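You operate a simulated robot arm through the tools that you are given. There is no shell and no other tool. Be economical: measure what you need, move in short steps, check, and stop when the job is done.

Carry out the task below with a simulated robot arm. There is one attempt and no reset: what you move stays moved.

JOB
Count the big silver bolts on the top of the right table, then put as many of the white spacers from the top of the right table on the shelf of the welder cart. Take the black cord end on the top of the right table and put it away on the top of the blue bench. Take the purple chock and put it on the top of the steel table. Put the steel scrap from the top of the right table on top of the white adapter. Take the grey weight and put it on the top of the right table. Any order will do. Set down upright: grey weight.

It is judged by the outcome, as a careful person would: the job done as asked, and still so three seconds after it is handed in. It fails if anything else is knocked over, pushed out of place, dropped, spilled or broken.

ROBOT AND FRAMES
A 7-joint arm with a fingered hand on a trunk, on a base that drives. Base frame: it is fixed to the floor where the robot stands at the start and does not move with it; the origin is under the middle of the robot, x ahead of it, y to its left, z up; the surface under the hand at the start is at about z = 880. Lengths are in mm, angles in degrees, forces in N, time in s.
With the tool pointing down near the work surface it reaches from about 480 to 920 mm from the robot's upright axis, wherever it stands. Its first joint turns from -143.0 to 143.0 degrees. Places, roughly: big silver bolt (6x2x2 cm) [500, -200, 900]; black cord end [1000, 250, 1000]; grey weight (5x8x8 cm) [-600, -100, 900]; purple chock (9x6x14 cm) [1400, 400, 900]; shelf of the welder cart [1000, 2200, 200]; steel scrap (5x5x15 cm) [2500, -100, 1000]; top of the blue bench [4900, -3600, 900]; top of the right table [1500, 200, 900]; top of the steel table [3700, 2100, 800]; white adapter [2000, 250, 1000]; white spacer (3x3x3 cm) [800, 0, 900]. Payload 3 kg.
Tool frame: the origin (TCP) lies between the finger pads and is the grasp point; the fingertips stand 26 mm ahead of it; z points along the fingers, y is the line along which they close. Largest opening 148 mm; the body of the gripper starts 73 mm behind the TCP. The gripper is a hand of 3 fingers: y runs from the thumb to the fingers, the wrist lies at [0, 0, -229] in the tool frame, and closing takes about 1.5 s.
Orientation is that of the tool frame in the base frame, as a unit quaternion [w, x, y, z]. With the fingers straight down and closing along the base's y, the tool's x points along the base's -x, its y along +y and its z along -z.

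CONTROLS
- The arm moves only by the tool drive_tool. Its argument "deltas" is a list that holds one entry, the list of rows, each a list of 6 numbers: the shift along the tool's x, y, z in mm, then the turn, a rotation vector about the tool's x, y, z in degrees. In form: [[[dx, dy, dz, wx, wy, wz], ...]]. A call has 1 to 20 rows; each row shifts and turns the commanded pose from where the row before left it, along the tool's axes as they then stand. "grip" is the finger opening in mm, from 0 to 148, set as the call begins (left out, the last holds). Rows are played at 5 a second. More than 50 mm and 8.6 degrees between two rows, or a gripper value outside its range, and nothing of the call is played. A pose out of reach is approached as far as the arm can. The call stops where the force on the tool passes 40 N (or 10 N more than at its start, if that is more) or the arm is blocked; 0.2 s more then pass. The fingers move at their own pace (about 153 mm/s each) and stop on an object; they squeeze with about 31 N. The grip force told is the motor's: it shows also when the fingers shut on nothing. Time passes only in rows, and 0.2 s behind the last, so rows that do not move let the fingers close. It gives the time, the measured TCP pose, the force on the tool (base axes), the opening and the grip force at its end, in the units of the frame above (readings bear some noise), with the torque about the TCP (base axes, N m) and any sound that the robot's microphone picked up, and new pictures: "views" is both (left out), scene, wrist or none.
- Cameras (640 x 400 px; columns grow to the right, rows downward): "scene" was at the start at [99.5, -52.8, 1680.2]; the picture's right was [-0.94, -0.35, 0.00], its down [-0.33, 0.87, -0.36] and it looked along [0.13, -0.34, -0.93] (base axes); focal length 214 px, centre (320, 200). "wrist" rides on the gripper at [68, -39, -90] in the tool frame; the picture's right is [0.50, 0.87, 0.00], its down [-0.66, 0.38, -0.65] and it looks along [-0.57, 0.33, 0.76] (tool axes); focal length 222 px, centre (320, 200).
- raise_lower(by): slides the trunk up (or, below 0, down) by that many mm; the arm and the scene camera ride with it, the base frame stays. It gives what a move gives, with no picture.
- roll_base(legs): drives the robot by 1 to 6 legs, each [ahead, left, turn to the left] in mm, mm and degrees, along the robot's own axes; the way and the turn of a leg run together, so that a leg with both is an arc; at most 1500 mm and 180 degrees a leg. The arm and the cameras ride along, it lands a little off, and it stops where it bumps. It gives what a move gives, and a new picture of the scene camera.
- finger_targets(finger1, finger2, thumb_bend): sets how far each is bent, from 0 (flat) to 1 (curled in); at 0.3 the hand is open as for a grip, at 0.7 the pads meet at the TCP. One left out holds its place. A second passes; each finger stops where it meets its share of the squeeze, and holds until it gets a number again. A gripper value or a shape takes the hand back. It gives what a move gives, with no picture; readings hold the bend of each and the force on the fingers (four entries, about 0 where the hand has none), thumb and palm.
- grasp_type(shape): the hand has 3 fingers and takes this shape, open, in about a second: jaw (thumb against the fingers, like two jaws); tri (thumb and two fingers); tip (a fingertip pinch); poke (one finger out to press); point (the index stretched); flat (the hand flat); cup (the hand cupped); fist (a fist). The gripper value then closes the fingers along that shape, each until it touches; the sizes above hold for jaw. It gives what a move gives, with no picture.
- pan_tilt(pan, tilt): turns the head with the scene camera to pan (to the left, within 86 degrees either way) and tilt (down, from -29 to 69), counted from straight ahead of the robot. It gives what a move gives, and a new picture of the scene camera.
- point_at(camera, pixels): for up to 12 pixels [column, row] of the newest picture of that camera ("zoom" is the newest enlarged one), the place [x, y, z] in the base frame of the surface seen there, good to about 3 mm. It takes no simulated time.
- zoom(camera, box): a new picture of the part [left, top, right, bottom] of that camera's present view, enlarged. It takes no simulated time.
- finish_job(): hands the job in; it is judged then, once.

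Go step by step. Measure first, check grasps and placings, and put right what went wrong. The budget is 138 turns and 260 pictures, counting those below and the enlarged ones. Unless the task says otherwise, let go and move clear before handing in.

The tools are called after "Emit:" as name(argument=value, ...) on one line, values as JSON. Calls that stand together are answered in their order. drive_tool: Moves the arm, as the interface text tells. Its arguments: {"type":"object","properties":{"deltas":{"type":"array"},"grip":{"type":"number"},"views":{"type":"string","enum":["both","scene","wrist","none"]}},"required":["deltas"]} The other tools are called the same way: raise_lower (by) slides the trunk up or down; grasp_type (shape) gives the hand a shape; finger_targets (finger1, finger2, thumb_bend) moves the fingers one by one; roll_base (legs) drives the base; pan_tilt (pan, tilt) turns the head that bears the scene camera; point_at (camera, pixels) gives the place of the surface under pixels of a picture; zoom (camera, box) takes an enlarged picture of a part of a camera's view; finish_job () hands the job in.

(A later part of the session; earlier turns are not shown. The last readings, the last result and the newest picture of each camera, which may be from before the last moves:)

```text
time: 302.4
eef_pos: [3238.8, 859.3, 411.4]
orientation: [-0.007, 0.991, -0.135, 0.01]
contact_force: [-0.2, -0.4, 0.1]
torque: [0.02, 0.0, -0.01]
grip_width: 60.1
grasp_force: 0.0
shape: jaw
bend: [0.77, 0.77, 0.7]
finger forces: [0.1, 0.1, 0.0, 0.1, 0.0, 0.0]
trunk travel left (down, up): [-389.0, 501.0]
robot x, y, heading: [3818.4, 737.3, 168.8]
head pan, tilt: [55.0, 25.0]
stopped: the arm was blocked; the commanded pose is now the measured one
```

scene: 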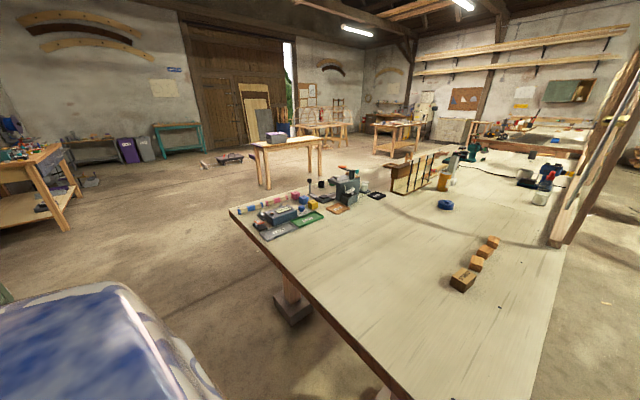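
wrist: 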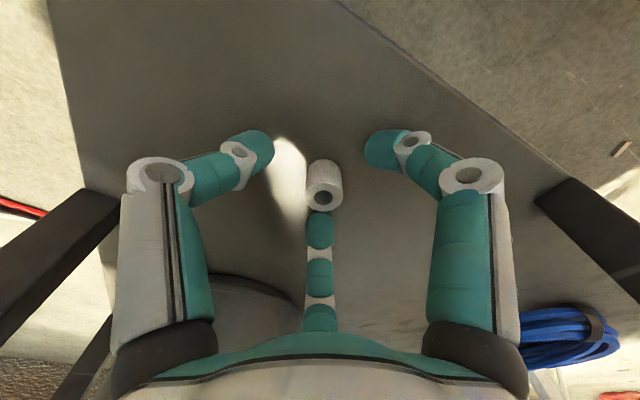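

I forgot to raise before passing: the low arm met the right table's far-left side and stopped softly. Back off (+y) then raise, and check the table.

Emit:
roll_base(legs=[[0, -230, 0]])

Emit:
raise_lower(by=400)

Emit:
raise_lower(by=95)

Emit:
pan_tilt(pan=30, tilt=40)

```text
time: 304.1
eef_pos: [3285.8, 1078.1, 425.8]
orientation: [-0.008, 0.992, -0.129, 0.0]
contact_force: [-0.1, 1.0, 0.9]
torque: [-0.01, -0.01, 0.0]
grip_width: 59.7
grasp_force: 0.1
shape: jaw
bend: [0.77, 0.77, 0.7]
finger forces: [0.1, 0.0, 0.1, 0.0, 0.0, 0.1]
trunk travel left (down, up): [-389.0, 501.0]
robot x, y, heading: [3863.0, 958.6, 168.7]
head pan, tilt: [55.0, 25.0]
```

scene: 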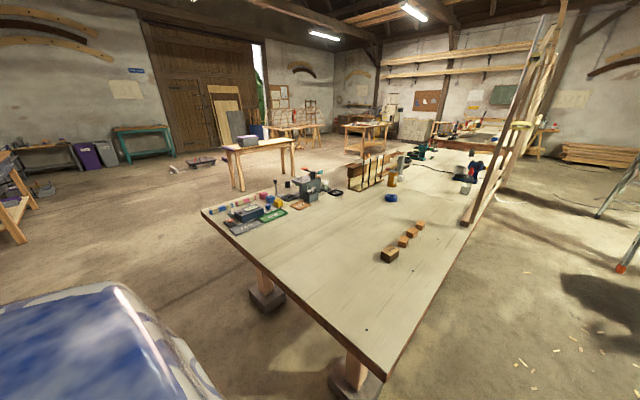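

```text
time: 307.9
eef_pos: [3285.4, 1078.0, 825.1]
orientation: [-0.009, 0.992, -0.129, -0.001]
contact_force: [-0.7, 1.3, 0.3]
torque: [0.01, 0.02, -0.02]
grip_width: 59.9
grasp_force: 0.1
shape: jaw
bend: [0.77, 0.77, 0.7]
finger forces: [0.0, 0.0, 0.0, 0.0, 0.0, 0.1]
trunk travel left (down, up): [-789.0, 101.0]
robot x, y, heading: [3864.6, 960.7, 168.8]
head pan, tilt: [55.0, 25.0]
```

```text
time: 309.2
eef_pos: [3285.0, 1078.4, 919.7]
orientation: [-0.009, 0.992, -0.129, -0.001]
contact_force: [0.0, -0.1, -0.1]
torque: [0.01, 0.0, 0.02]
grip_width: 59.7
grasp_force: 0.2
shape: jaw
bend: [0.77, 0.77, 0.7]
finger forces: [0.0, 0.1, 0.0, 0.1, 0.0, 0.1]
trunk travel left (down, up): [-884.0, 6.0]
robot x, y, heading: [3867.0, 957.7, 168.8]
head pan, tilt: [55.0, 25.0]
```

```text
time: 310.1
eef_pos: [3285.8, 1078.8, 919.9]
orientation: [-0.008, 0.991, -0.13, 0.0]
contact_force: [1.1, 0.8, 0.0]
torque: [0.0, 0.0, -0.02]
grip_width: 59.8
grasp_force: 0.1
shape: jaw
bend: [0.77, 0.77, 0.7]
finger forces: [0.1, 0.0, 0.0, 0.0, 0.0, 0.0]
trunk travel left (down, up): [-884.0, 6.0]
robot x, y, heading: [3865.6, 960.7, 168.7]
head pan, tilt: [30.0, 40.0]
```

scene: 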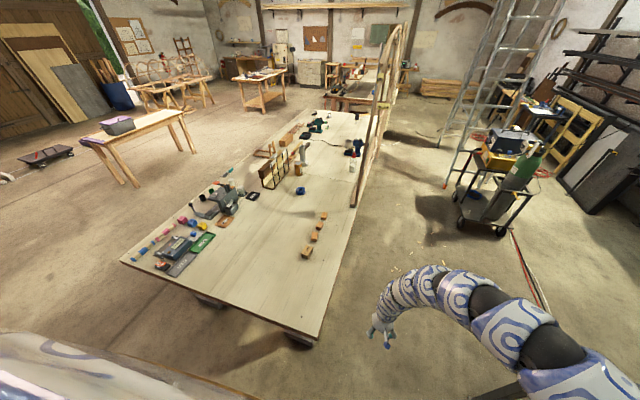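

Check the scrap tower and that nothing moved (items look in place).

Emit:
zoom(camera="scene", box=[260, 105, 380, 205])

```text
4.00 times, centred on (320, 155) of scene
```

zoom: 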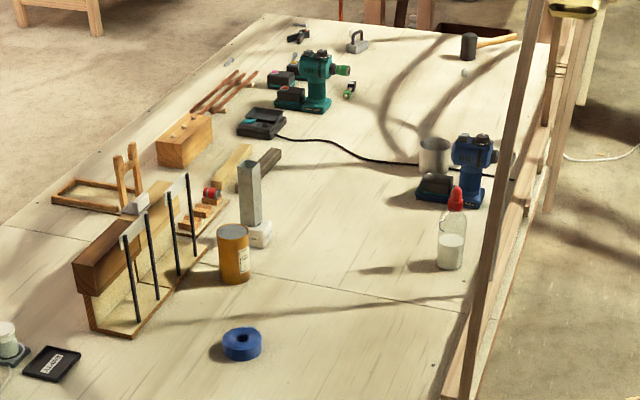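

All is in place. Drive back to the lane beside the table.

Emit:
roll_base(legs=[[0, 0, -78.7], [-580, -265, 0], [-1500, 0, 0], [0, 1500, 0], [0, 1500, 0], [0, 305, 0]])

Emit:
drive_tool(deltas=[[[-30, 0, -20, 0, 0, 0], [-30, 0, -20, 0, 0, 0], [-30, 0, -20, 0, 0, 0], [0, 0, 0, 0, 0, 0]]], grip=75, views="none")

```text
time: 339.7
eef_pos: [860.6, -547.1, 919.5]
orientation: [0.007, -0.687, 0.727, -0.006]
contact_force: [-0.5, -0.4, 0.7]
torque: [-0.02, -0.02, 0.03]
grip_width: 59.9
grasp_force: 0.0
shape: jaw
bend: [0.77, 0.77, 0.7]
finger forces: [0.0, 0.0, 0.1, 0.1, 0.1, 0.0]
trunk travel left (down, up): [-884.0, 6.0]
robot x, y, heading: [860.6, -1141.0, 90.3]
head pan, tilt: [30.0, 40.0]
```

scene: 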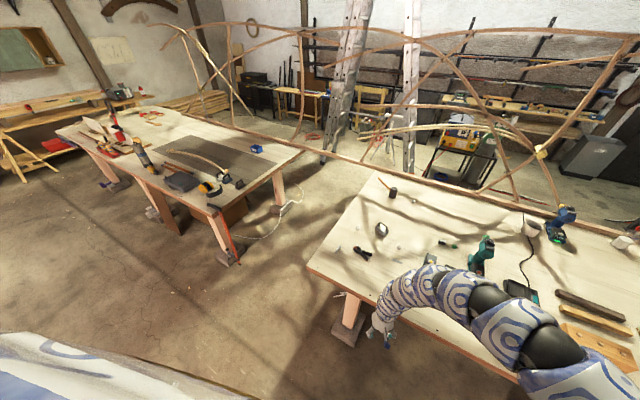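

```text
time: 340.7
eef_pos: [865.4, -458.1, 979.4]
orientation: [0.007, -0.686, 0.727, -0.006]
contact_force: [0.7, -0.6, 0.3]
torque: [0.02, 0.02, -0.01]
grip_width: 74.4
grasp_force: 0.1
shape: jaw
bend: [0.36, 0.36, 0.7]
finger forces: [0.1, 0.0, 0.0, 0.0, 0.0, 0.1]
trunk travel left (down, up): [-884.0, 6.0]
robot x, y, heading: [859.7, -1139.2, 90.6]
head pan, tilt: [30.0, 40.0]
```

Now move so the hand is over the spacer near (812,-31).

Emit:
roll_base(legs=[[424, 52, 0]])

Emit:
zoom(camera="wrist", box=[160, 0, 480, 200])

```text
time: 343.4
eef_pos: [811.0, -31.1, 978.6]
orientation: [0.007, -0.686, 0.728, -0.005]
contact_force: [0.5, 0.6, -0.4]
torque: [-0.04, -0.02, -0.03]
grip_width: 74.4
grasp_force: 0.1
shape: jaw
bend: [0.36, 0.36, 0.7]
finger forces: [0.0, 0.1, 0.0, 0.1, 0.0, 0.0]
trunk travel left (down, up): [-884.0, 6.0]
robot x, y, heading: [810.0, -714.4, 90.6]
head pan, tilt: [30.0, 40.0]
```

scene: 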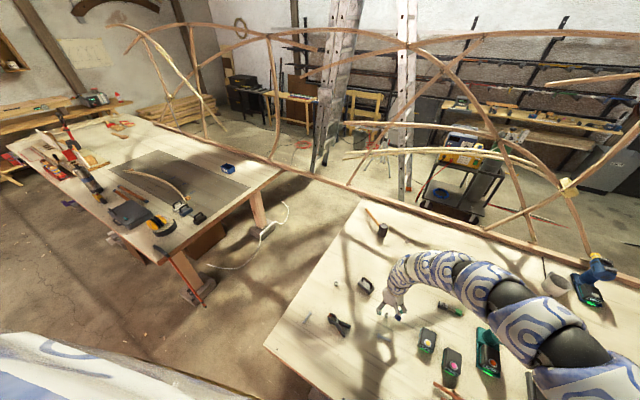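

```text
2.00 times, centred on (320, 100) of wrist
```

zoom: 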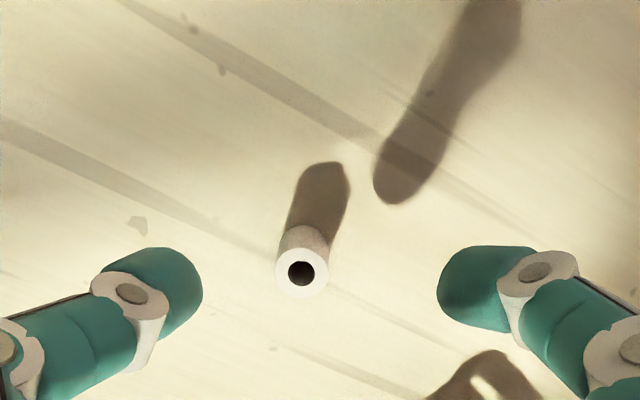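

Emit:
point_at(camera="zoom", pixels=[[302, 252], [302, 292], [281, 272], [322, 275], [300, 235]])

```text
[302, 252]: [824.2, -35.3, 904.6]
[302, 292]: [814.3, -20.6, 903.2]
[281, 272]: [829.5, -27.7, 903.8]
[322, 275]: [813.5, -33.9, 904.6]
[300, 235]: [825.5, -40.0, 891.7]
```

Centre ≈ (820.5,-29.5). Align, descend, grip.

Emit:
drive_tool(deltas=[[[-2, -9.3, 0, 0, 0, 0], [0, 0, 25, 0, 0, 0], [0, 0, 25, 0, 0, 0], [0, 0, 18.5, 0, 0, 0], [0, 0, 0, 0, 0, 0]]], views="none")

Emit:
drive_tool(deltas=[[[0, 0, 0, 0, 0, 0], [0, 0, 0, 0, 0, 0], [0, 0, 0, 0, 0, 0], [0, 0, 0, 0, 0, 0], [0, 0, 0, 0, 0, 0], [0, 0, 0, 0, 0, 0], [0, 0, 0, 0, 0, 0], [0, 0, 0, 0, 0, 0]]], grip=0, views="none")

Emit:
drive_tool(deltas=[[[0, 0, -15, 0, 0, 0], [0, 0, -25, 0, 0, 0], [0, 0, -20, 0, 0, 0]]], views="wrist")

```text
time: 344.6
eef_pos: [822.5, -33.6, 910.9]
orientation: [0.007, -0.686, 0.728, -0.005]
contact_force: [0.2, 0.3, 0.7]
torque: [0.01, 0.02, -0.02]
grip_width: 74.6
grasp_force: 0.1
shape: jaw
bend: [0.36, 0.36, 0.7]
finger forces: [0.0, 0.0, 0.1, 0.0, 0.0, 0.1]
trunk travel left (down, up): [-884.0, 6.0]
robot x, y, heading: [804.0, -711.7, 90.2]
head pan, tilt: [30.0, 40.0]
```

```text
time: 346.4
eef_pos: [823.0, -31.1, 910.5]
orientation: [0.008, -0.686, 0.727, -0.004]
contact_force: [-0.9, -0.1, 0.0]
torque: [0.03, -0.01, -0.02]
grip_width: 14.8
grasp_force: 31.4
shape: jaw
bend: [0.74, 0.73, 0.7]
finger forces: [27.8, 27.1, 0.1, 0.0, 27.4, 0.0]
trunk travel left (down, up): [-884.0, 6.0]
robot x, y, heading: [805.8, -711.9, 90.7]
head pan, tilt: [30.0, 40.0]
```

```text
time: 347.1
eef_pos: [820.5, -32.8, 971.9]
orientation: [0.007, -0.687, 0.727, -0.004]
contact_force: [-0.1, -0.1, 0.8]
torque: [0.03, -0.03, -0.02]
grip_width: 14.6
grasp_force: 30.6
shape: jaw
bend: [0.74, 0.73, 0.7]
finger forces: [27.8, 27.1, 0.0, 0.1, 27.3, 0.1]
trunk travel left (down, up): [-884.0, 6.0]
robot x, y, heading: [805.4, -710.5, 90.3]
head pan, tilt: [30.0, 40.0]
```

wrist: 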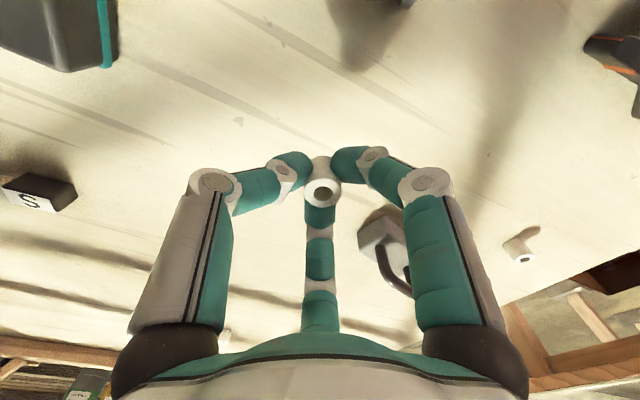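

Spacer 2 held. Drive round to the aisle again (arm high this time until in the aisle).

Emit:
roll_base(legs=[[-430, 0, 0], [0, -1500, 0], [0, -1500, 0], [0, -310, 0], [1500, 0, 0], [0, 0, 90]])

Emit:
roll_base(legs=[[445, -830, 0], [1000, -30, 0], [0, 0, -90]])

Emit:
raise_lower(by=-400)

Emit:
raise_lower(by=-190)

```text
time: 376.5
eef_pos: [3450.7, 383.8, 971.0]
orientation: [-0.008, 1.0, -0.023, -0.001]
contact_force: [-0.1, 0.3, 0.3]
torque: [0.02, -0.04, 0.02]
grip_width: 14.4
grasp_force: 31.1
shape: jaw
bend: [0.74, 0.73, 0.7]
finger forces: [27.6, 27.2, 0.0, 0.0, 27.1, 0.0]
trunk travel left (down, up): [-884.0, 6.0]
robot x, y, heading: [4135.2, 378.0, -179.1]
head pan, tilt: [30.0, 40.0]
```

scene: 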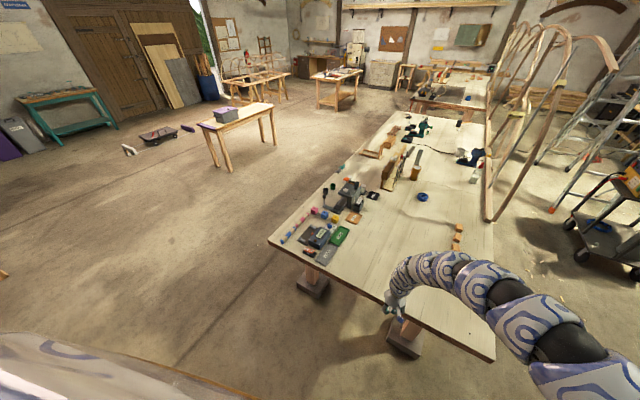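

```text
time: 390.2
eef_pos: [2691.2, 1910.7, 970.8]
orientation: [0.008, -0.683, 0.73, -0.006]
contact_force: [0.3, 1.2, -0.6]
torque: [-0.04, 0.01, -0.01]
grip_width: 14.4
grasp_force: 30.9
shape: jaw
bend: [0.74, 0.73, 0.7]
finger forces: [27.1, 27.2, 0.1, 0.0, 27.1, 0.1]
trunk travel left (down, up): [-884.0, 6.0]
robot x, y, heading: [2670.5, 1228.1, 90.0]
head pan, tilt: [30.0, 40.0]
```

scene: 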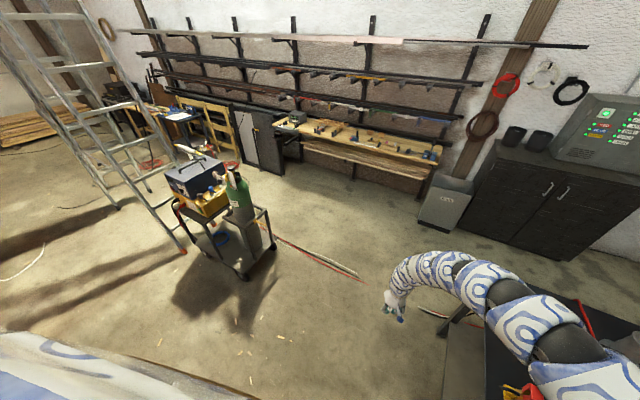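

```text
time: 394.0
eef_pos: [2691.5, 1911.4, 571.5]
orientation: [0.007, -0.684, 0.73, -0.005]
contact_force: [0.8, 0.5, -0.1]
torque: [0.03, 0.02, 0.01]
grip_width: 14.1
grasp_force: 31.5
shape: jaw
bend: [0.74, 0.73, 0.7]
finger forces: [27.2, 27.4, 0.0, 0.0, 27.0, 0.0]
trunk travel left (down, up): [-484.0, 406.0]
robot x, y, heading: [2670.2, 1228.9, 89.9]
head pan, tilt: [30.0, 40.0]
```

```text
time: 396.1
eef_pos: [2691.1, 1911.5, 380.6]
orientation: [0.007, -0.683, 0.73, -0.005]
contact_force: [-0.1, -0.6, 0.6]
torque: [-0.01, -0.01, 0.02]
grip_width: 14.2
grasp_force: 30.7
shape: jaw
bend: [0.74, 0.73, 0.7]
finger forces: [27.3, 27.2, 0.0, 0.0, 27.1, 0.1]
trunk travel left (down, up): [-294.0, 596.0]
robot x, y, heading: [2669.9, 1230.7, 89.9]
head pan, tilt: [30.0, 40.0]
```

Emit:
roll_base(legs=[[0, 1240, 0], [97, 0, 0]])

Emit:
zoom(camera="wrist", box=[0, 0, 640, 400])

```text
time: 403.1
eef_pos: [1458.3, 2014.6, 381.0]
orientation: [0.007, -0.682, 0.731, -0.004]
contact_force: [-1.0, 0.5, -0.5]
torque: [-0.01, 0.0, 0.01]
grip_width: 14.4
grasp_force: 31.2
shape: jaw
bend: [0.74, 0.73, 0.7]
finger forces: [27.3, 27.3, 0.0, 0.0, 26.8, 0.1]
trunk travel left (down, up): [-294.0, 596.0]
robot x, y, heading: [1434.1, 1328.6, 89.5]
head pan, tilt: [30.0, 40.0]
```

scene: 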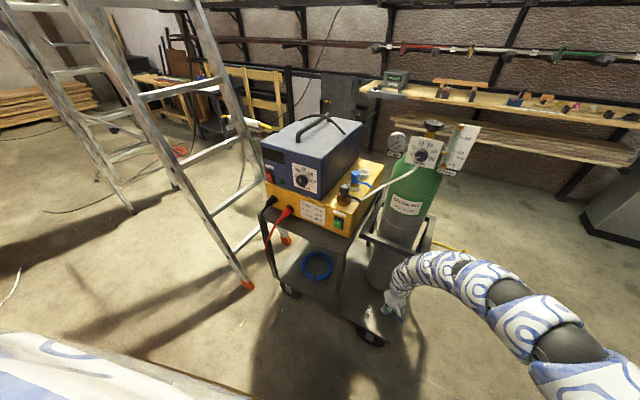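

```text
1.00 times, centred on (320, 200) of wrist (not enlarged: the box is as wide or as high as the picture)
```

zoom: 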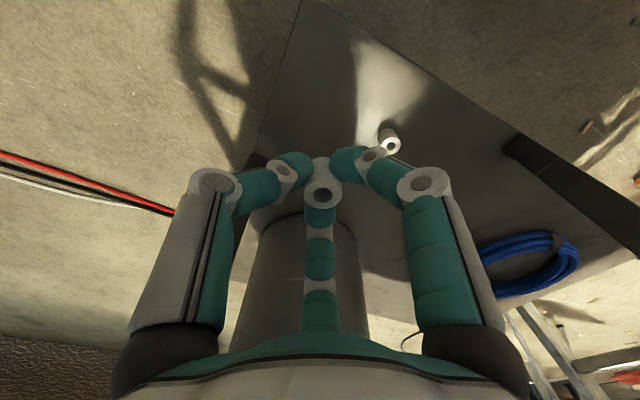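

Over the shelf at (1458,2014). Lower 127 mm, then gently to contact.

Emit:
raise_lower(by=-129)

Emit:
drive_tool(deltas=[[[0, 0, 1, 0, 0, 0], [0, 0, 1, 0, 0, 0], [0, 0, 1, 0, 0, 0], [0, 0, 0.7, 0, 0, 0]]], views="none")

```text
time: 404.6
eef_pos: [1459.2, 2013.6, 251.5]
orientation: [0.007, -0.681, 0.732, -0.005]
contact_force: [-0.3, -0.4, -0.2]
torque: [-0.01, 0.0, -0.01]
grip_width: 14.2
grasp_force: 31.0
shape: jaw
bend: [0.74, 0.73, 0.7]
finger forces: [27.4, 27.5, 0.1, 0.0, 26.9, 0.0]
trunk travel left (down, up): [-165.0, 725.0]
robot x, y, heading: [1433.7, 1333.4, 89.6]
head pan, tilt: [30.0, 40.0]
```

```text
time: 405.6
eef_pos: [1459.4, 2014.1, 250.2]
orientation: [0.008, -0.682, 0.731, -0.004]
contact_force: [1.5, 0.1, 5.6]
torque: [0.0, 0.02, 0.04]
grip_width: 14.2
grasp_force: 31.6
shape: jaw
bend: [0.74, 0.73, 0.69]
finger forces: [28.4, 28.5, 0.1, 0.1, 28.6, 0.0]
trunk travel left (down, up): [-165.0, 725.0]
robot x, y, heading: [1434.7, 1331.4, 89.7]
head pan, tilt: [30.0, 40.0]
```

Contact (5.6 N). Release, rise and check; then retreat into the aisle and raise fully.

Emit:
drive_tool(deltas=[[[0, 0, 0, 0, 0, 0], [0, 0, 0, 0, 0, 0], [0, 0, 0, 0, 0, 0]]], grip=60, views="none")

Emit:
raise_lower(by=120)

Emit:
zoom(camera="wrist", box=[160, 0, 480, 300])

```text
time: 406.4
eef_pos: [1459.1, 2013.2, 248.3]
orientation: [0.006, -0.682, 0.731, -0.004]
contact_force: [0.0, -0.2, -0.4]
torque: [0.05, 0.02, 0.03]
grip_width: 59.5
grasp_force: 0.0
shape: jaw
bend: [0.77, 0.77, 0.7]
finger forces: [0.0, 0.0, 0.0, 0.0, 0.1, 0.1]
trunk travel left (down, up): [-165.0, 725.0]
robot x, y, heading: [1436.2, 1330.0, 89.6]
head pan, tilt: [30.0, 40.0]
```

```text
time: 407.9
eef_pos: [1457.7, 2013.8, 368.0]
orientation: [0.007, -0.682, 0.731, -0.005]
contact_force: [-0.8, 0.6, 0.0]
torque: [-0.01, 0.03, 0.01]
grip_width: 59.6
grasp_force: 0.0
shape: jaw
bend: [0.77, 0.77, 0.7]
finger forces: [0.1, 0.0, 0.0, 0.0, 0.0, 0.1]
trunk travel left (down, up): [-285.0, 605.0]
robot x, y, heading: [1435.0, 1330.8, 89.9]
head pan, tilt: [30.0, 40.0]
```

```text
1.33 times, centred on (320, 150) of wrist
```

zoom: 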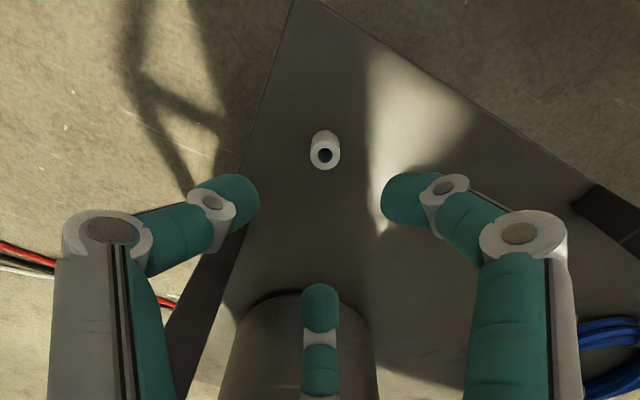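

Spacer 2 stands on the shelf. Retreat, raise, and return.

Emit:
roll_base(legs=[[-100, 0, 0], [0, -1230, 0]])

Emit:
raise_lower(by=400)

Emit:
raise_lower(by=200)

Emit:
roll_base(legs=[[0, 0, 90], [-1000, 40, 0], [-445, 830, 0], [0, 0, -90], [-1500, 0, 0], [0, 1500, 0]])

```text
time: 414.9
eef_pos: [2680.0, 1914.8, 367.4]
orientation: [0.007, -0.687, 0.726, -0.005]
contact_force: [0.1, 0.6, -0.3]
torque: [-0.02, 0.0, 0.01]
grip_width: 59.6
grasp_force: 0.0
shape: jaw
bend: [0.77, 0.77, 0.7]
finger forces: [0.0, 0.1, 0.1, 0.0, 0.1, 0.0]
trunk travel left (down, up): [-285.0, 605.0]
robot x, y, heading: [2667.5, 1230.8, 90.6]
head pan, tilt: [30.0, 40.0]
```

scene: 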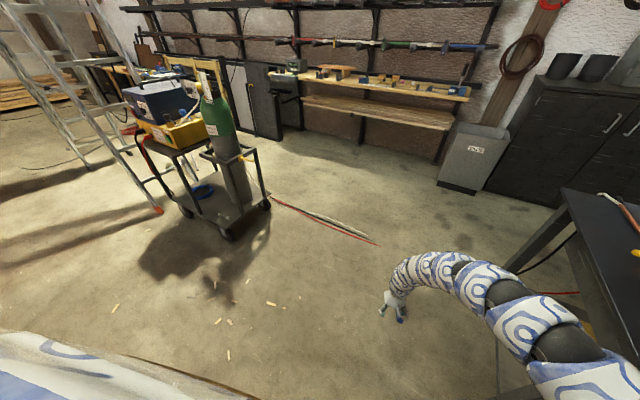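

```text
time: 418.7
eef_pos: [2680.2, 1915.2, 768.4]
orientation: [0.008, -0.687, 0.726, -0.006]
contact_force: [-0.3, -0.3, -0.6]
torque: [-0.03, 0.0, -0.04]
grip_width: 59.3
grasp_force: 0.1
shape: jaw
bend: [0.77, 0.77, 0.7]
finger forces: [0.0, 0.0, 0.1, 0.0, 0.0, 0.0]
trunk travel left (down, up): [-685.0, 205.0]
robot x, y, heading: [2664.2, 1232.5, 90.6]
head pan, tilt: [30.0, 40.0]
```

```text
time: 420.9
eef_pos: [2679.2, 1915.5, 968.2]
orientation: [0.007, -0.687, 0.727, -0.005]
contact_force: [0.1, 0.0, -0.1]
torque: [0.0, 0.03, 0.01]
grip_width: 59.6
grasp_force: 0.0
shape: jaw
bend: [0.77, 0.77, 0.7]
finger forces: [0.1, 0.1, 0.0, 0.0, 0.0, 0.0]
trunk travel left (down, up): [-885.0, 5.0]
robot x, y, heading: [2668.2, 1233.2, 90.4]
head pan, tilt: [30.0, 40.0]
```

```text
time: 452.3
eef_pos: [2659.7, -423.9, 969.1]
orientation: [0.007, -0.681, 0.732, -0.006]
contact_force: [-0.4, -0.3, -0.8]
torque: [0.0, 0.04, 0.0]
grip_width: 59.4
grasp_force: 0.0
shape: jaw
bend: [0.77, 0.77, 0.7]
finger forces: [0.0, 0.0, 0.1, 0.0, 0.0, 0.1]
trunk travel left (down, up): [-885.0, 5.0]
robot x, y, heading: [2637.0, -1109.4, 89.8]
head pan, tilt: [30.0, 40.0]
```

scene: 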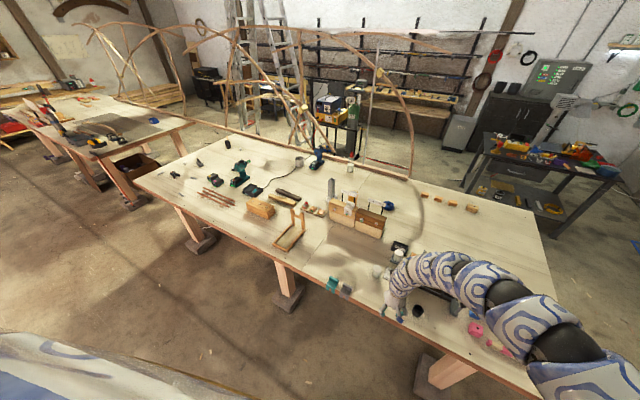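

Emit:
roll_base(legs=[[-60, 0, 0], [0, 1500, 0], [0, 622, 0], [468, 0, 0]])

Emit:
zoom(camera="wrist", box=[0, 0, 640, 400])

```text
time: 465.8
eef_pos: [558.1, 5.0, 969.2]
orientation: [0.009, -0.678, 0.735, -0.005]
contact_force: [-0.7, 0.2, 0.7]
torque: [0.04, -0.01, -0.04]
grip_width: 59.7
grasp_force: 0.1
shape: jaw
bend: [0.77, 0.77, 0.7]
finger forces: [0.0, 0.1, 0.1, 0.0, 0.1, 0.0]
trunk travel left (down, up): [-885.0, 5.0]
robot x, y, heading: [528.9, -680.5, 89.2]
head pan, tilt: [30.0, 40.0]
stopped in leg 4: the robot was blocked; the commanded pose is now the measured one
```

scene: 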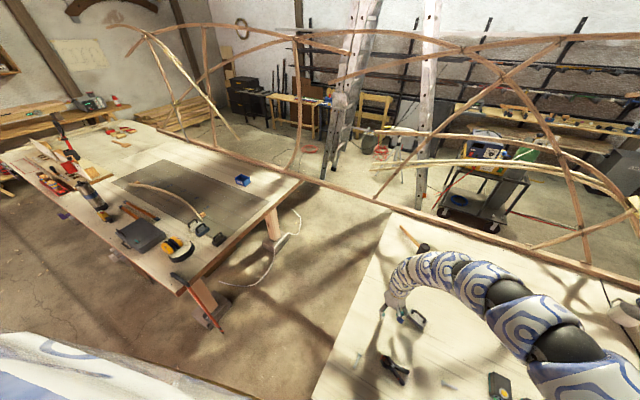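

```text
1.00 times, centred on (320, 200) of wrist (not enlarged: the box is as wide or as high as the picture)
```

zoom: 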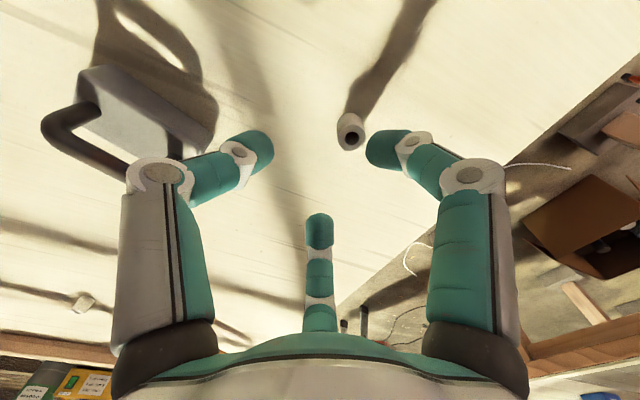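

The base touched a table-leg foot; back off 25 mm. Then measure the spacer at (350,132).

Emit:
roll_base(legs=[[-25, 0, 0]])

Emit:
zoom(camera="wrist", box=[240, 40, 440, 165])

```text
time: 466.6
eef_pos: [559.4, -21.2, 969.3]
orientation: [0.007, -0.677, 0.736, -0.005]
contact_force: [-1.2, 0.3, -0.3]
torque: [0.04, -0.01, -0.01]
grip_width: 59.7
grasp_force: 0.2
shape: jaw
bend: [0.77, 0.77, 0.7]
finger forces: [0.1, 0.0, 0.1, 0.0, 0.0, 0.0]
trunk travel left (down, up): [-885.0, 5.0]
robot x, y, heading: [526.7, -703.4, 89.2]
head pan, tilt: [30.0, 40.0]
```

scene: 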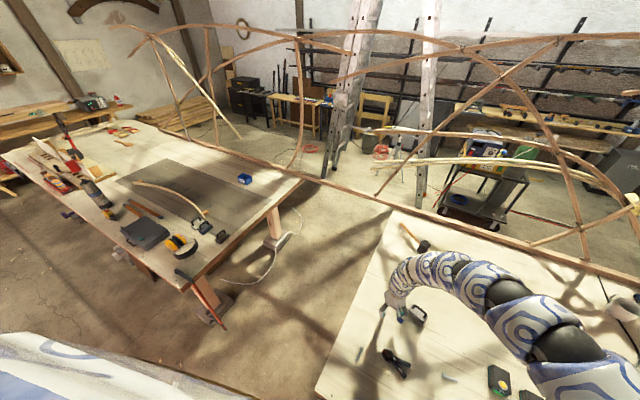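

```text
3.20 times, centred on (340, 102) of wrist
```

zoom: 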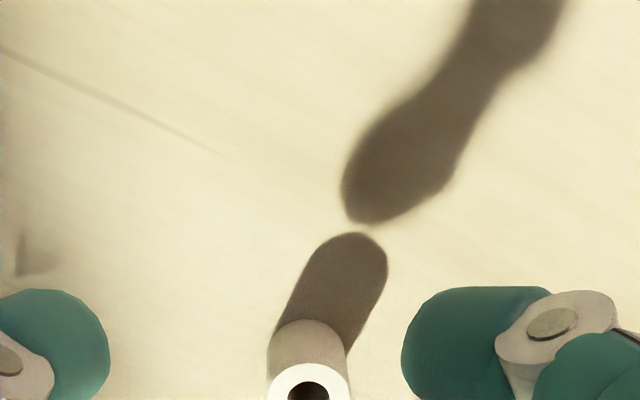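

Emit:
point_at(camera="zoom", pixels=[[308, 368], [276, 392], [344, 392], [308, 375], [308, 340]])

```text
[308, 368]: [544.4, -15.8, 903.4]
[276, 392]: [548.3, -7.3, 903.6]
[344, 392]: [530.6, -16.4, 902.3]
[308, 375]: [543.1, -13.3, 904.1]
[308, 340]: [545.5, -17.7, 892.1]
```

Centre ≈ (538.5,-10.5). Align, check with a close look, then descend.

Emit:
drive_tool(deltas=[[[-4, 11, 0, 0, 0, 0], [-4.7, 10.8, 0, 0, 0, 0], [0, 0, 25, 0, 0, 0], [0, 0, 0, 0, 0, 0]]], grip=75, views="wrist")

```text
time: 467.6
eef_pos: [537.1, -8.5, 942.9]
orientation: [0.007, -0.678, 0.735, -0.006]
contact_force: [-0.3, 0.9, 0.6]
torque: [0.02, 0.03, -0.01]
grip_width: 74.7
grasp_force: 0.1
shape: jaw
bend: [0.36, 0.36, 0.7]
finger forces: [0.0, 0.0, 0.0, 0.1, 0.0, 0.1]
trunk travel left (down, up): [-885.0, 5.0]
robot x, y, heading: [528.6, -700.7, 88.9]
head pan, tilt: [30.0, 40.0]
```

wrist: 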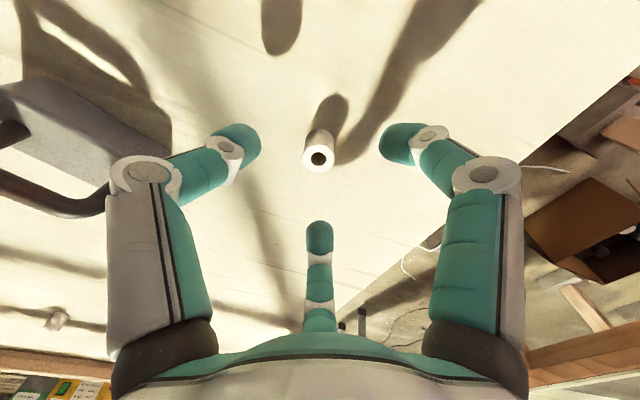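

Centred like before. Descend 32 mm, grip, lift.

Emit:
drive_tool(deltas=[[[0, 0, 16, 0, 0, 0], [0, 0, 16, 0, 0, 0], [0, 0, 0, 0, 0, 0]]], views="none")

Emit:
drive_tool(deltas=[[[0, 0, 0, 0, 0, 0], [0, 0, 0, 0, 0, 0], [0, 0, 0, 0, 0, 0], [0, 0, 0, 0, 0, 0], [0, 0, 0, 0, 0, 0], [0, 0, 0, 0, 0, 0], [0, 0, 0, 0, 0, 0], [0, 0, 0, 0, 0, 0]]], grip=0, views="none")

Emit:
drive_tool(deltas=[[[0, 0, -15, 0, 0, 0], [0, 0, -25, 0, 0, 0], [0, 0, -20, 0, 0, 0]]], views="wrist")

```text
time: 468.4
eef_pos: [539.0, -8.6, 913.3]
orientation: [0.007, -0.678, 0.735, -0.006]
contact_force: [-0.2, 0.4, 0.1]
torque: [-0.01, 0.03, -0.01]
grip_width: 74.5
grasp_force: 0.0
shape: jaw
bend: [0.36, 0.36, 0.7]
finger forces: [0.0, 0.1, 0.0, 0.0, 0.1, 0.0]
trunk travel left (down, up): [-885.0, 5.0]
robot x, y, heading: [526.0, -703.0, 89.2]
head pan, tilt: [30.0, 40.0]
```

```text
time: 470.2
eef_pos: [538.5, -8.7, 911.7]
orientation: [0.008, -0.678, 0.735, -0.005]
contact_force: [0.3, 0.5, 0.9]
torque: [0.03, -0.03, -0.01]
grip_width: 14.8
grasp_force: 30.8
shape: jaw
bend: [0.74, 0.73, 0.7]
finger forces: [27.0, 27.5, 0.0, 0.0, 27.6, 0.0]
trunk travel left (down, up): [-885.0, 5.0]
robot x, y, heading: [522.6, -698.6, 89.1]
head pan, tilt: [30.0, 40.0]
```

```text
time: 471.0
eef_pos: [538.8, -8.5, 972.1]
orientation: [0.006, -0.678, 0.735, -0.005]
contact_force: [-0.6, 0.2, -0.2]
torque: [-0.01, -0.02, -0.02]
grip_width: 14.9
grasp_force: 31.2
shape: jaw
bend: [0.74, 0.73, 0.7]
finger forces: [27.0, 27.7, 0.0, 0.0, 27.6, 0.0]
trunk travel left (down, up): [-885.0, 5.0]
robot x, y, heading: [526.6, -708.3, 89.1]
head pan, tilt: [30.0, 40.0]
```

wrist: 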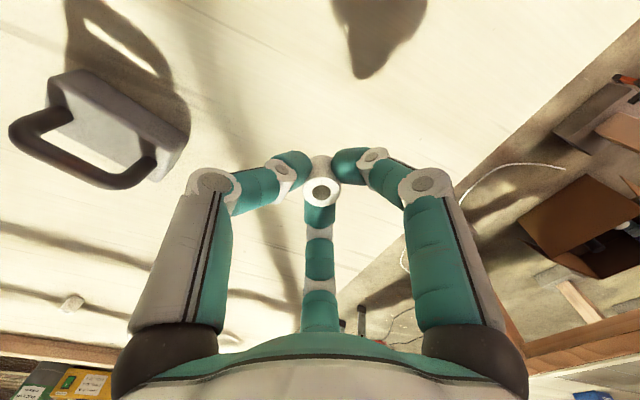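

Spacer 3 held. Same route to the aisle.

Emit:
roll_base(legs=[[-440, 0, 1], [0, -1500, 0], [0, -1500, 0], [0, -605, 0], [1500, 0, 0], [0, 0, 90]])

Emit:
roll_base(legs=[[445, -830, 0], [1000, -30, 0], [0, 0, -90]])

Emit:
raise_lower(by=-400)

Emit:
raise_lower(by=-190)

```text
time: 501.6
eef_pos: [3437.5, 375.4, 971.9]
orientation: [-0.008, 0.999, -0.033, -0.001]
contact_force: [0.8, 0.9, -0.4]
torque: [0.01, 0.01, -0.01]
grip_width: 14.6
grasp_force: 31.1
shape: jaw
bend: [0.74, 0.73, 0.7]
finger forces: [26.7, 27.9, 0.1, 0.0, 27.5, 0.0]
trunk travel left (down, up): [-885.0, 5.0]
robot x, y, heading: [4131.6, 372.0, 180.1]
head pan, tilt: [30.0, 40.0]
```

scene: 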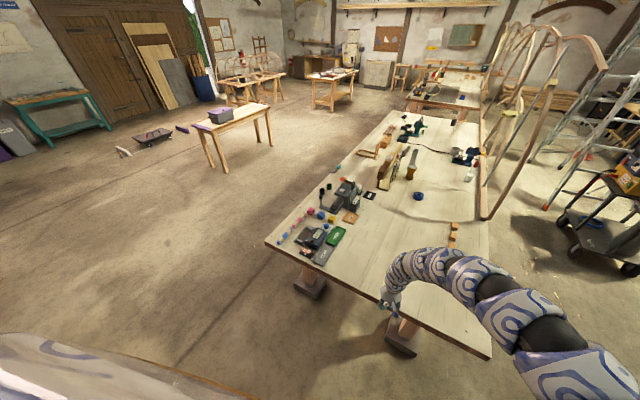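

```text
time: 515.2
eef_pos: [2670.8, 1911.7, 971.6]
orientation: [0.008, -0.685, 0.729, -0.005]
contact_force: [0.1, -0.7, -0.1]
torque: [-0.03, 0.01, -0.03]
grip_width: 14.4
grasp_force: 31.1
shape: jaw
bend: [0.74, 0.73, 0.7]
finger forces: [26.4, 27.7, 0.0, 0.1, 27.3, 0.0]
trunk travel left (down, up): [-885.0, 5.0]
robot x, y, heading: [2674.0, 1218.2, 90.2]
head pan, tilt: [30.0, 40.0]
```

scene: 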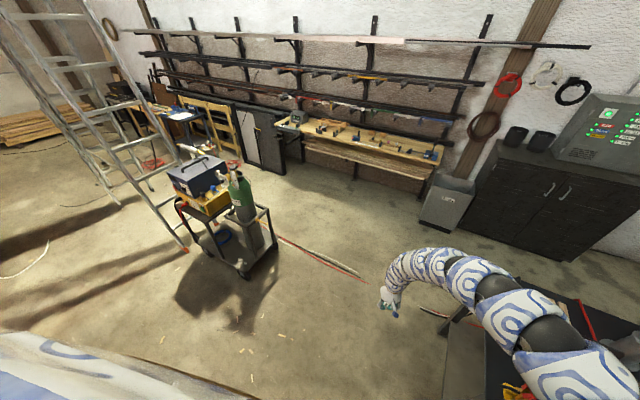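

```text
time: 519.0
eef_pos: [2670.9, 1911.5, 571.5]
orientation: [0.008, -0.685, 0.728, -0.006]
contact_force: [-0.3, 0.0, -0.3]
torque: [0.02, 0.0, -0.01]
grip_width: 14.3
grasp_force: 31.3
shape: jaw
bend: [0.74, 0.73, 0.7]
finger forces: [26.4, 27.8, 0.1, 0.0, 27.4, 0.1]
trunk travel left (down, up): [-485.0, 405.0]
robot x, y, heading: [2673.3, 1220.5, 90.0]
head pan, tilt: [30.0, 40.0]
```

```text
time: 521.1
eef_pos: [2669.2, 1911.8, 381.3]
orientation: [0.007, -0.685, 0.729, -0.005]
contact_force: [-0.2, -0.3, 0.0]
torque: [-0.01, 0.01, 0.01]
grip_width: 14.4
grasp_force: 31.4
shape: jaw
bend: [0.74, 0.73, 0.7]
finger forces: [26.5, 27.9, 0.1, 0.0, 27.2, 0.0]
trunk travel left (down, up): [-295.0, 595.0]
robot x, y, heading: [2675.8, 1219.1, 90.2]
head pan, tilt: [30.0, 40.0]
```

Drive left to x≈1417 for the third spot, in front of and between the other two.

Emit:
roll_base(legs=[[0, 1256, 0], [45, 0, 0]])

Emit:
zoom(camera="wrist", box=[0, 0, 640, 400])

```text
time: 527.9
eef_pos: [1418.2, 1954.7, 381.2]
orientation: [0.008, -0.683, 0.73, -0.005]
contact_force: [0.3, 0.3, -0.8]
torque: [-0.01, 0.0, -0.02]
grip_width: 14.3
grasp_force: 30.7
shape: jaw
bend: [0.74, 0.73, 0.7]
finger forces: [26.5, 28.0, 0.0, 0.1, 27.3, 0.1]
trunk travel left (down, up): [-295.0, 595.0]
robot x, y, heading: [1417.1, 1262.7, 89.8]
head pan, tilt: [30.0, 40.0]
```

scene: 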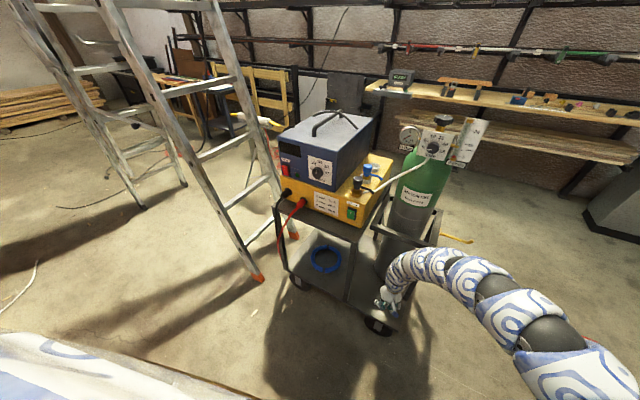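

```text
1.00 times, centred on (320, 200) of wrist (not enlarged: the box is as wide or as high as the picture)
```

zoom: 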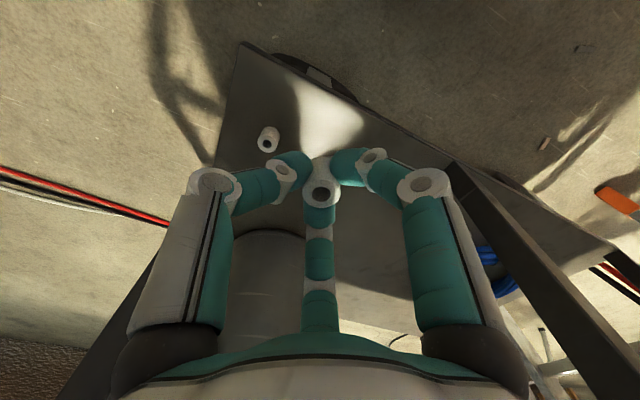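

Emit:
point_at(camera="zoom", pixels=[[345, 95], [360, 108], [400, 130], [430, 148], [350, 110], [270, 65], [268, 130]])

```text
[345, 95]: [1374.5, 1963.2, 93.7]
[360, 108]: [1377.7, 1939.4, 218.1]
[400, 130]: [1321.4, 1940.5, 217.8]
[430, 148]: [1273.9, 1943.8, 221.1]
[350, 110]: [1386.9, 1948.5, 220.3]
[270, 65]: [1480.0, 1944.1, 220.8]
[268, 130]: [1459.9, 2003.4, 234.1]
```

Edge is y≈1938. Shift 15 mm inward and lower.

Emit:
drive_tool(deltas=[[[-15, 0, 0, 0, 0, 0], [0, 0, 0, 0, 0, 0]]], views="none")

Emit:
raise_lower(by=-128)

Emit:
drive_tool(deltas=[[[0, 0, 1, 0, 0, 0], [0, 0, 1, 0, 0, 0], [0, 0, 0.7, 0, 0, 0]]], views="none")

```text
time: 528.5
eef_pos: [1418.6, 1968.4, 381.5]
orientation: [0.007, -0.683, 0.73, -0.005]
contact_force: [-0.3, 0.4, 0.2]
torque: [-0.01, -0.01, -0.03]
grip_width: 14.6
grasp_force: 31.2
shape: jaw
bend: [0.74, 0.73, 0.7]
finger forces: [26.5, 27.8, 0.0, 0.0, 27.3, 0.0]
trunk travel left (down, up): [-295.0, 595.0]
robot x, y, heading: [1417.9, 1258.7, 90.1]
head pan, tilt: [30.0, 40.0]
```

```text
time: 530.1
eef_pos: [1418.8, 1968.6, 253.2]
orientation: [0.007, -0.683, 0.73, -0.006]
contact_force: [0.7, -1.1, 0.2]
torque: [0.01, -0.03, 0.0]
grip_width: 14.5
grasp_force: 31.2
shape: jaw
bend: [0.74, 0.73, 0.7]
finger forces: [26.5, 27.9, 0.0, 0.0, 27.2, 0.0]
trunk travel left (down, up): [-167.0, 723.0]
robot x, y, heading: [1418.0, 1261.6, 89.6]
head pan, tilt: [30.0, 40.0]
```

```text
time: 530.9
eef_pos: [1419.3, 1968.4, 250.5]
orientation: [0.008, -0.683, 0.73, -0.004]
contact_force: [-0.8, -0.2, -0.1]
torque: [-0.05, 0.02, -0.01]
grip_width: 14.4
grasp_force: 31.0
shape: jaw
bend: [0.74, 0.73, 0.7]
finger forces: [26.5, 27.9, 0.0, 0.1, 27.3, 0.1]
trunk travel left (down, up): [-167.0, 723.0]
robot x, y, heading: [1418.7, 1264.0, 89.7]
head pan, tilt: [30.0, 40.0]
```

Emit:
drive_tool(deltas=[[[0, 0, 1, 0, 0, 0], [0, 0, 0.7, 0, 0, 0]]], views="none")

Emit:
drive_tool(deltas=[[[0, 0, 0, 0, 0, 0], [0, 0, 0, 0, 0, 0], [0, 0, 0, 0, 0, 0]]], grip=50, views="none")

Emit:
raise_lower(by=125)

Emit:
roll_base(legs=[[-45, 0, 0]])

Emit:
zoom(camera="wrist", box=[0, 0, 640, 400])

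```text
time: 531.5
eef_pos: [1419.2, 1969.8, 250.3]
orientation: [0.008, -0.683, 0.73, -0.004]
contact_force: [0.6, -1.9, 11.8]
torque: [0.0, 0.03, 0.0]
grip_width: 15.0
grasp_force: 30.5
shape: jaw
bend: [0.74, 0.74, 0.69]
finger forces: [29.2, 29.9, 0.1, 0.0, 30.1, 0.1]
trunk travel left (down, up): [-167.0, 723.0]
robot x, y, heading: [1421.7, 1264.0, 89.9]
head pan, tilt: [30.0, 40.0]
```

```text
time: 532.3
eef_pos: [1418.2, 1968.9, 249.0]
orientation: [0.007, -0.683, 0.73, -0.005]
contact_force: [-0.2, 0.6, 1.0]
torque: [0.02, 0.01, -0.01]
grip_width: 49.8
grasp_force: 0.0
shape: jaw
bend: [0.77, 0.77, 0.7]
finger forces: [0.0, 0.0, 0.0, 0.1, 0.1, 0.0]
trunk travel left (down, up): [-167.0, 723.0]
robot x, y, heading: [1421.9, 1262.3, 90.2]
head pan, tilt: [30.0, 40.0]
```

```text
time: 533.8
eef_pos: [1419.3, 1969.2, 373.4]
orientation: [0.007, -0.684, 0.73, -0.006]
contact_force: [-0.3, 0.0, -0.7]
torque: [0.0, 0.01, -0.03]
grip_width: 49.7
grasp_force: 0.0
shape: jaw
bend: [0.77, 0.77, 0.7]
finger forces: [0.0, 0.1, 0.0, 0.0, 0.0, 0.0]
trunk travel left (down, up): [-292.0, 598.0]
robot x, y, heading: [1417.9, 1261.1, 90.0]
head pan, tilt: [30.0, 40.0]
```

```text
time: 534.7
eef_pos: [1418.8, 1923.7, 373.9]
orientation: [0.007, -0.683, 0.73, -0.005]
contact_force: [-0.7, -0.4, 0.0]
torque: [0.02, 0.04, 0.0]
grip_width: 50.1
grasp_force: 0.0
shape: jaw
bend: [0.77, 0.77, 0.7]
finger forces: [0.0, 0.1, 0.0, 0.0, 0.0, 0.0]
trunk travel left (down, up): [-292.0, 598.0]
robot x, y, heading: [1415.0, 1216.7, 90.2]
head pan, tilt: [30.0, 40.0]
```

scene: 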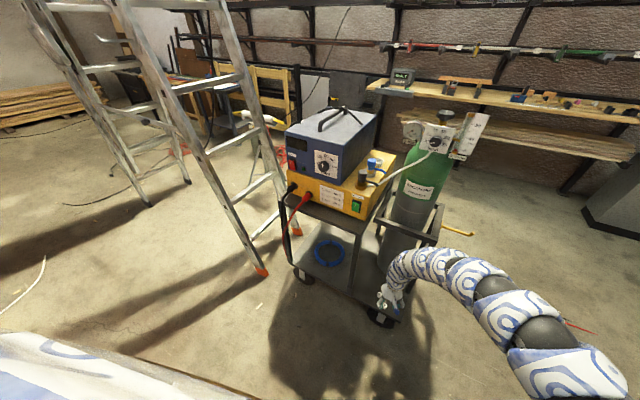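

```text
1.00 times, centred on (320, 200) of wrist (not enlarged: the box is as wide or as high as the picture)
```

zoom: 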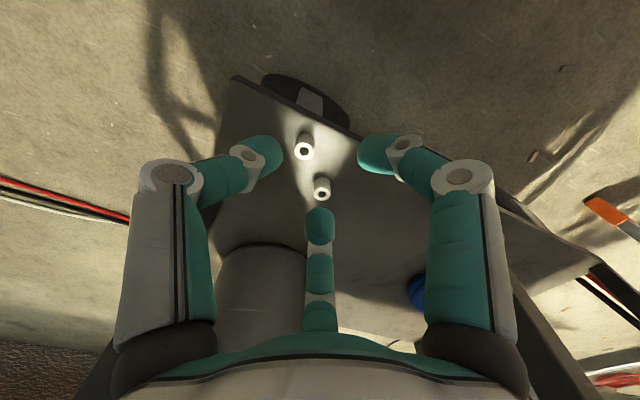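

Two are visible upright; retreat along the aisle, raise, and view the shelf.

Emit:
roll_base(legs=[[0, -1255, 0]])

Emit:
zoom(camera="scene", box=[170, 150, 290, 250])

Emit:
raise_lower(by=400)

Emit:
raise_lower(by=195)

Emit:
roll_base(legs=[[0, 0, 90], [-1000, 45, 0], [-445, 830, 0], [0, 0, -90], [-1500, 0, 0], [0, 1500, 0]])

```text
time: 541.1
eef_pos: [2690.5, 1913.1, 374.0]
orientation: [0.007, -0.677, 0.736, -0.005]
contact_force: [0.5, -0.6, 0.0]
torque: [-0.01, -0.01, -0.03]
grip_width: 49.6
grasp_force: 0.0
shape: jaw
bend: [0.77, 0.77, 0.7]
finger forces: [0.0, 0.1, 0.1, 0.0, 0.1, 0.0]
trunk travel left (down, up): [-292.0, 598.0]
robot x, y, heading: [2680.6, 1205.3, 89.1]
head pan, tilt: [30.0, 40.0]
```

scene: 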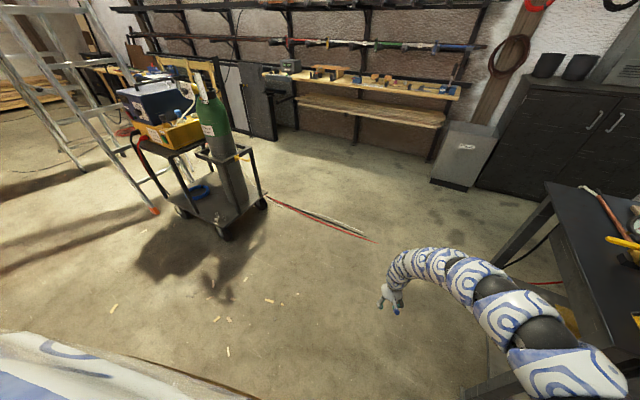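

```text
4.00 times, centred on (230, 200) of scene
```

zoom: 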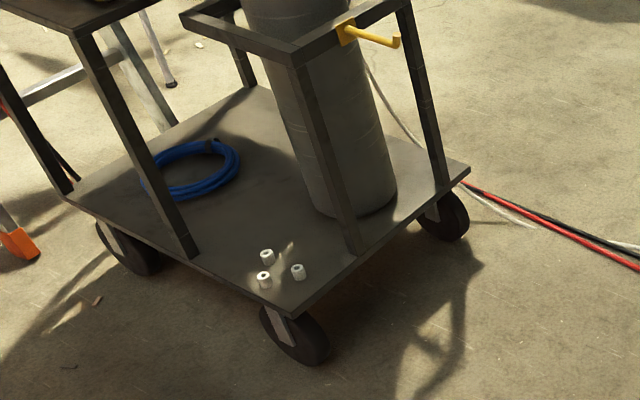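

```text
time: 544.9
eef_pos: [2690.0, 1912.8, 773.8]
orientation: [0.008, -0.678, 0.735, -0.005]
contact_force: [-0.1, 0.3, 0.4]
torque: [0.0, 0.0, 0.02]
grip_width: 49.8
grasp_force: 0.0
shape: jaw
bend: [0.77, 0.77, 0.7]
finger forces: [0.0, 0.0, 0.1, 0.0, 0.0, 0.0]
trunk travel left (down, up): [-692.0, 198.0]
robot x, y, heading: [2677.5, 1202.4, 89.3]
head pan, tilt: [30.0, 40.0]
```

```text
time: 547.0
eef_pos: [2689.3, 1913.4, 967.9]
orientation: [0.006, -0.677, 0.736, -0.005]
contact_force: [0.4, -0.1, 0.8]
torque: [-0.01, 0.01, 0.01]
grip_width: 49.7
grasp_force: 0.1
shape: jaw
bend: [0.77, 0.77, 0.7]
finger forces: [0.0, 0.0, 0.0, 0.1, 0.0, 0.0]
trunk travel left (down, up): [-887.0, 3.0]
robot x, y, heading: [2678.7, 1206.3, 89.2]
head pan, tilt: [30.0, 40.0]
```

```text
time: 578.4
eef_pos: [2655.5, -480.0, 968.9]
orientation: [0.008, -0.684, 0.73, -0.006]
contact_force: [-0.6, 0.4, -0.4]
torque: [0.0, 0.0, 0.0]
grip_width: 49.8
grasp_force: 0.1
shape: jaw
bend: [0.77, 0.77, 0.7]
finger forces: [0.0, 0.0, 0.0, 0.1, 0.0, 0.0]
trunk travel left (down, up): [-887.0, 3.0]
robot x, y, heading: [2657.8, -1186.3, 90.2]
head pan, tilt: [30.0, 40.0]
```

scene: 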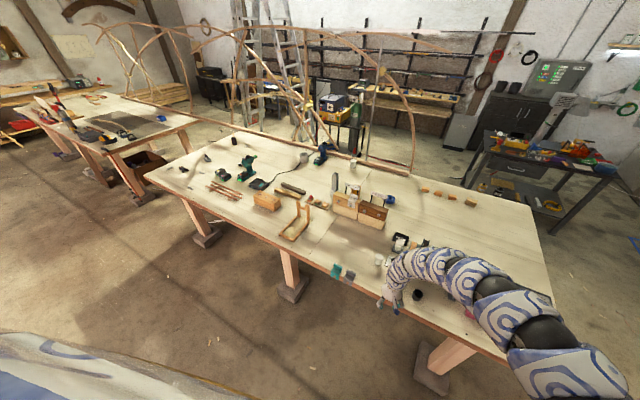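

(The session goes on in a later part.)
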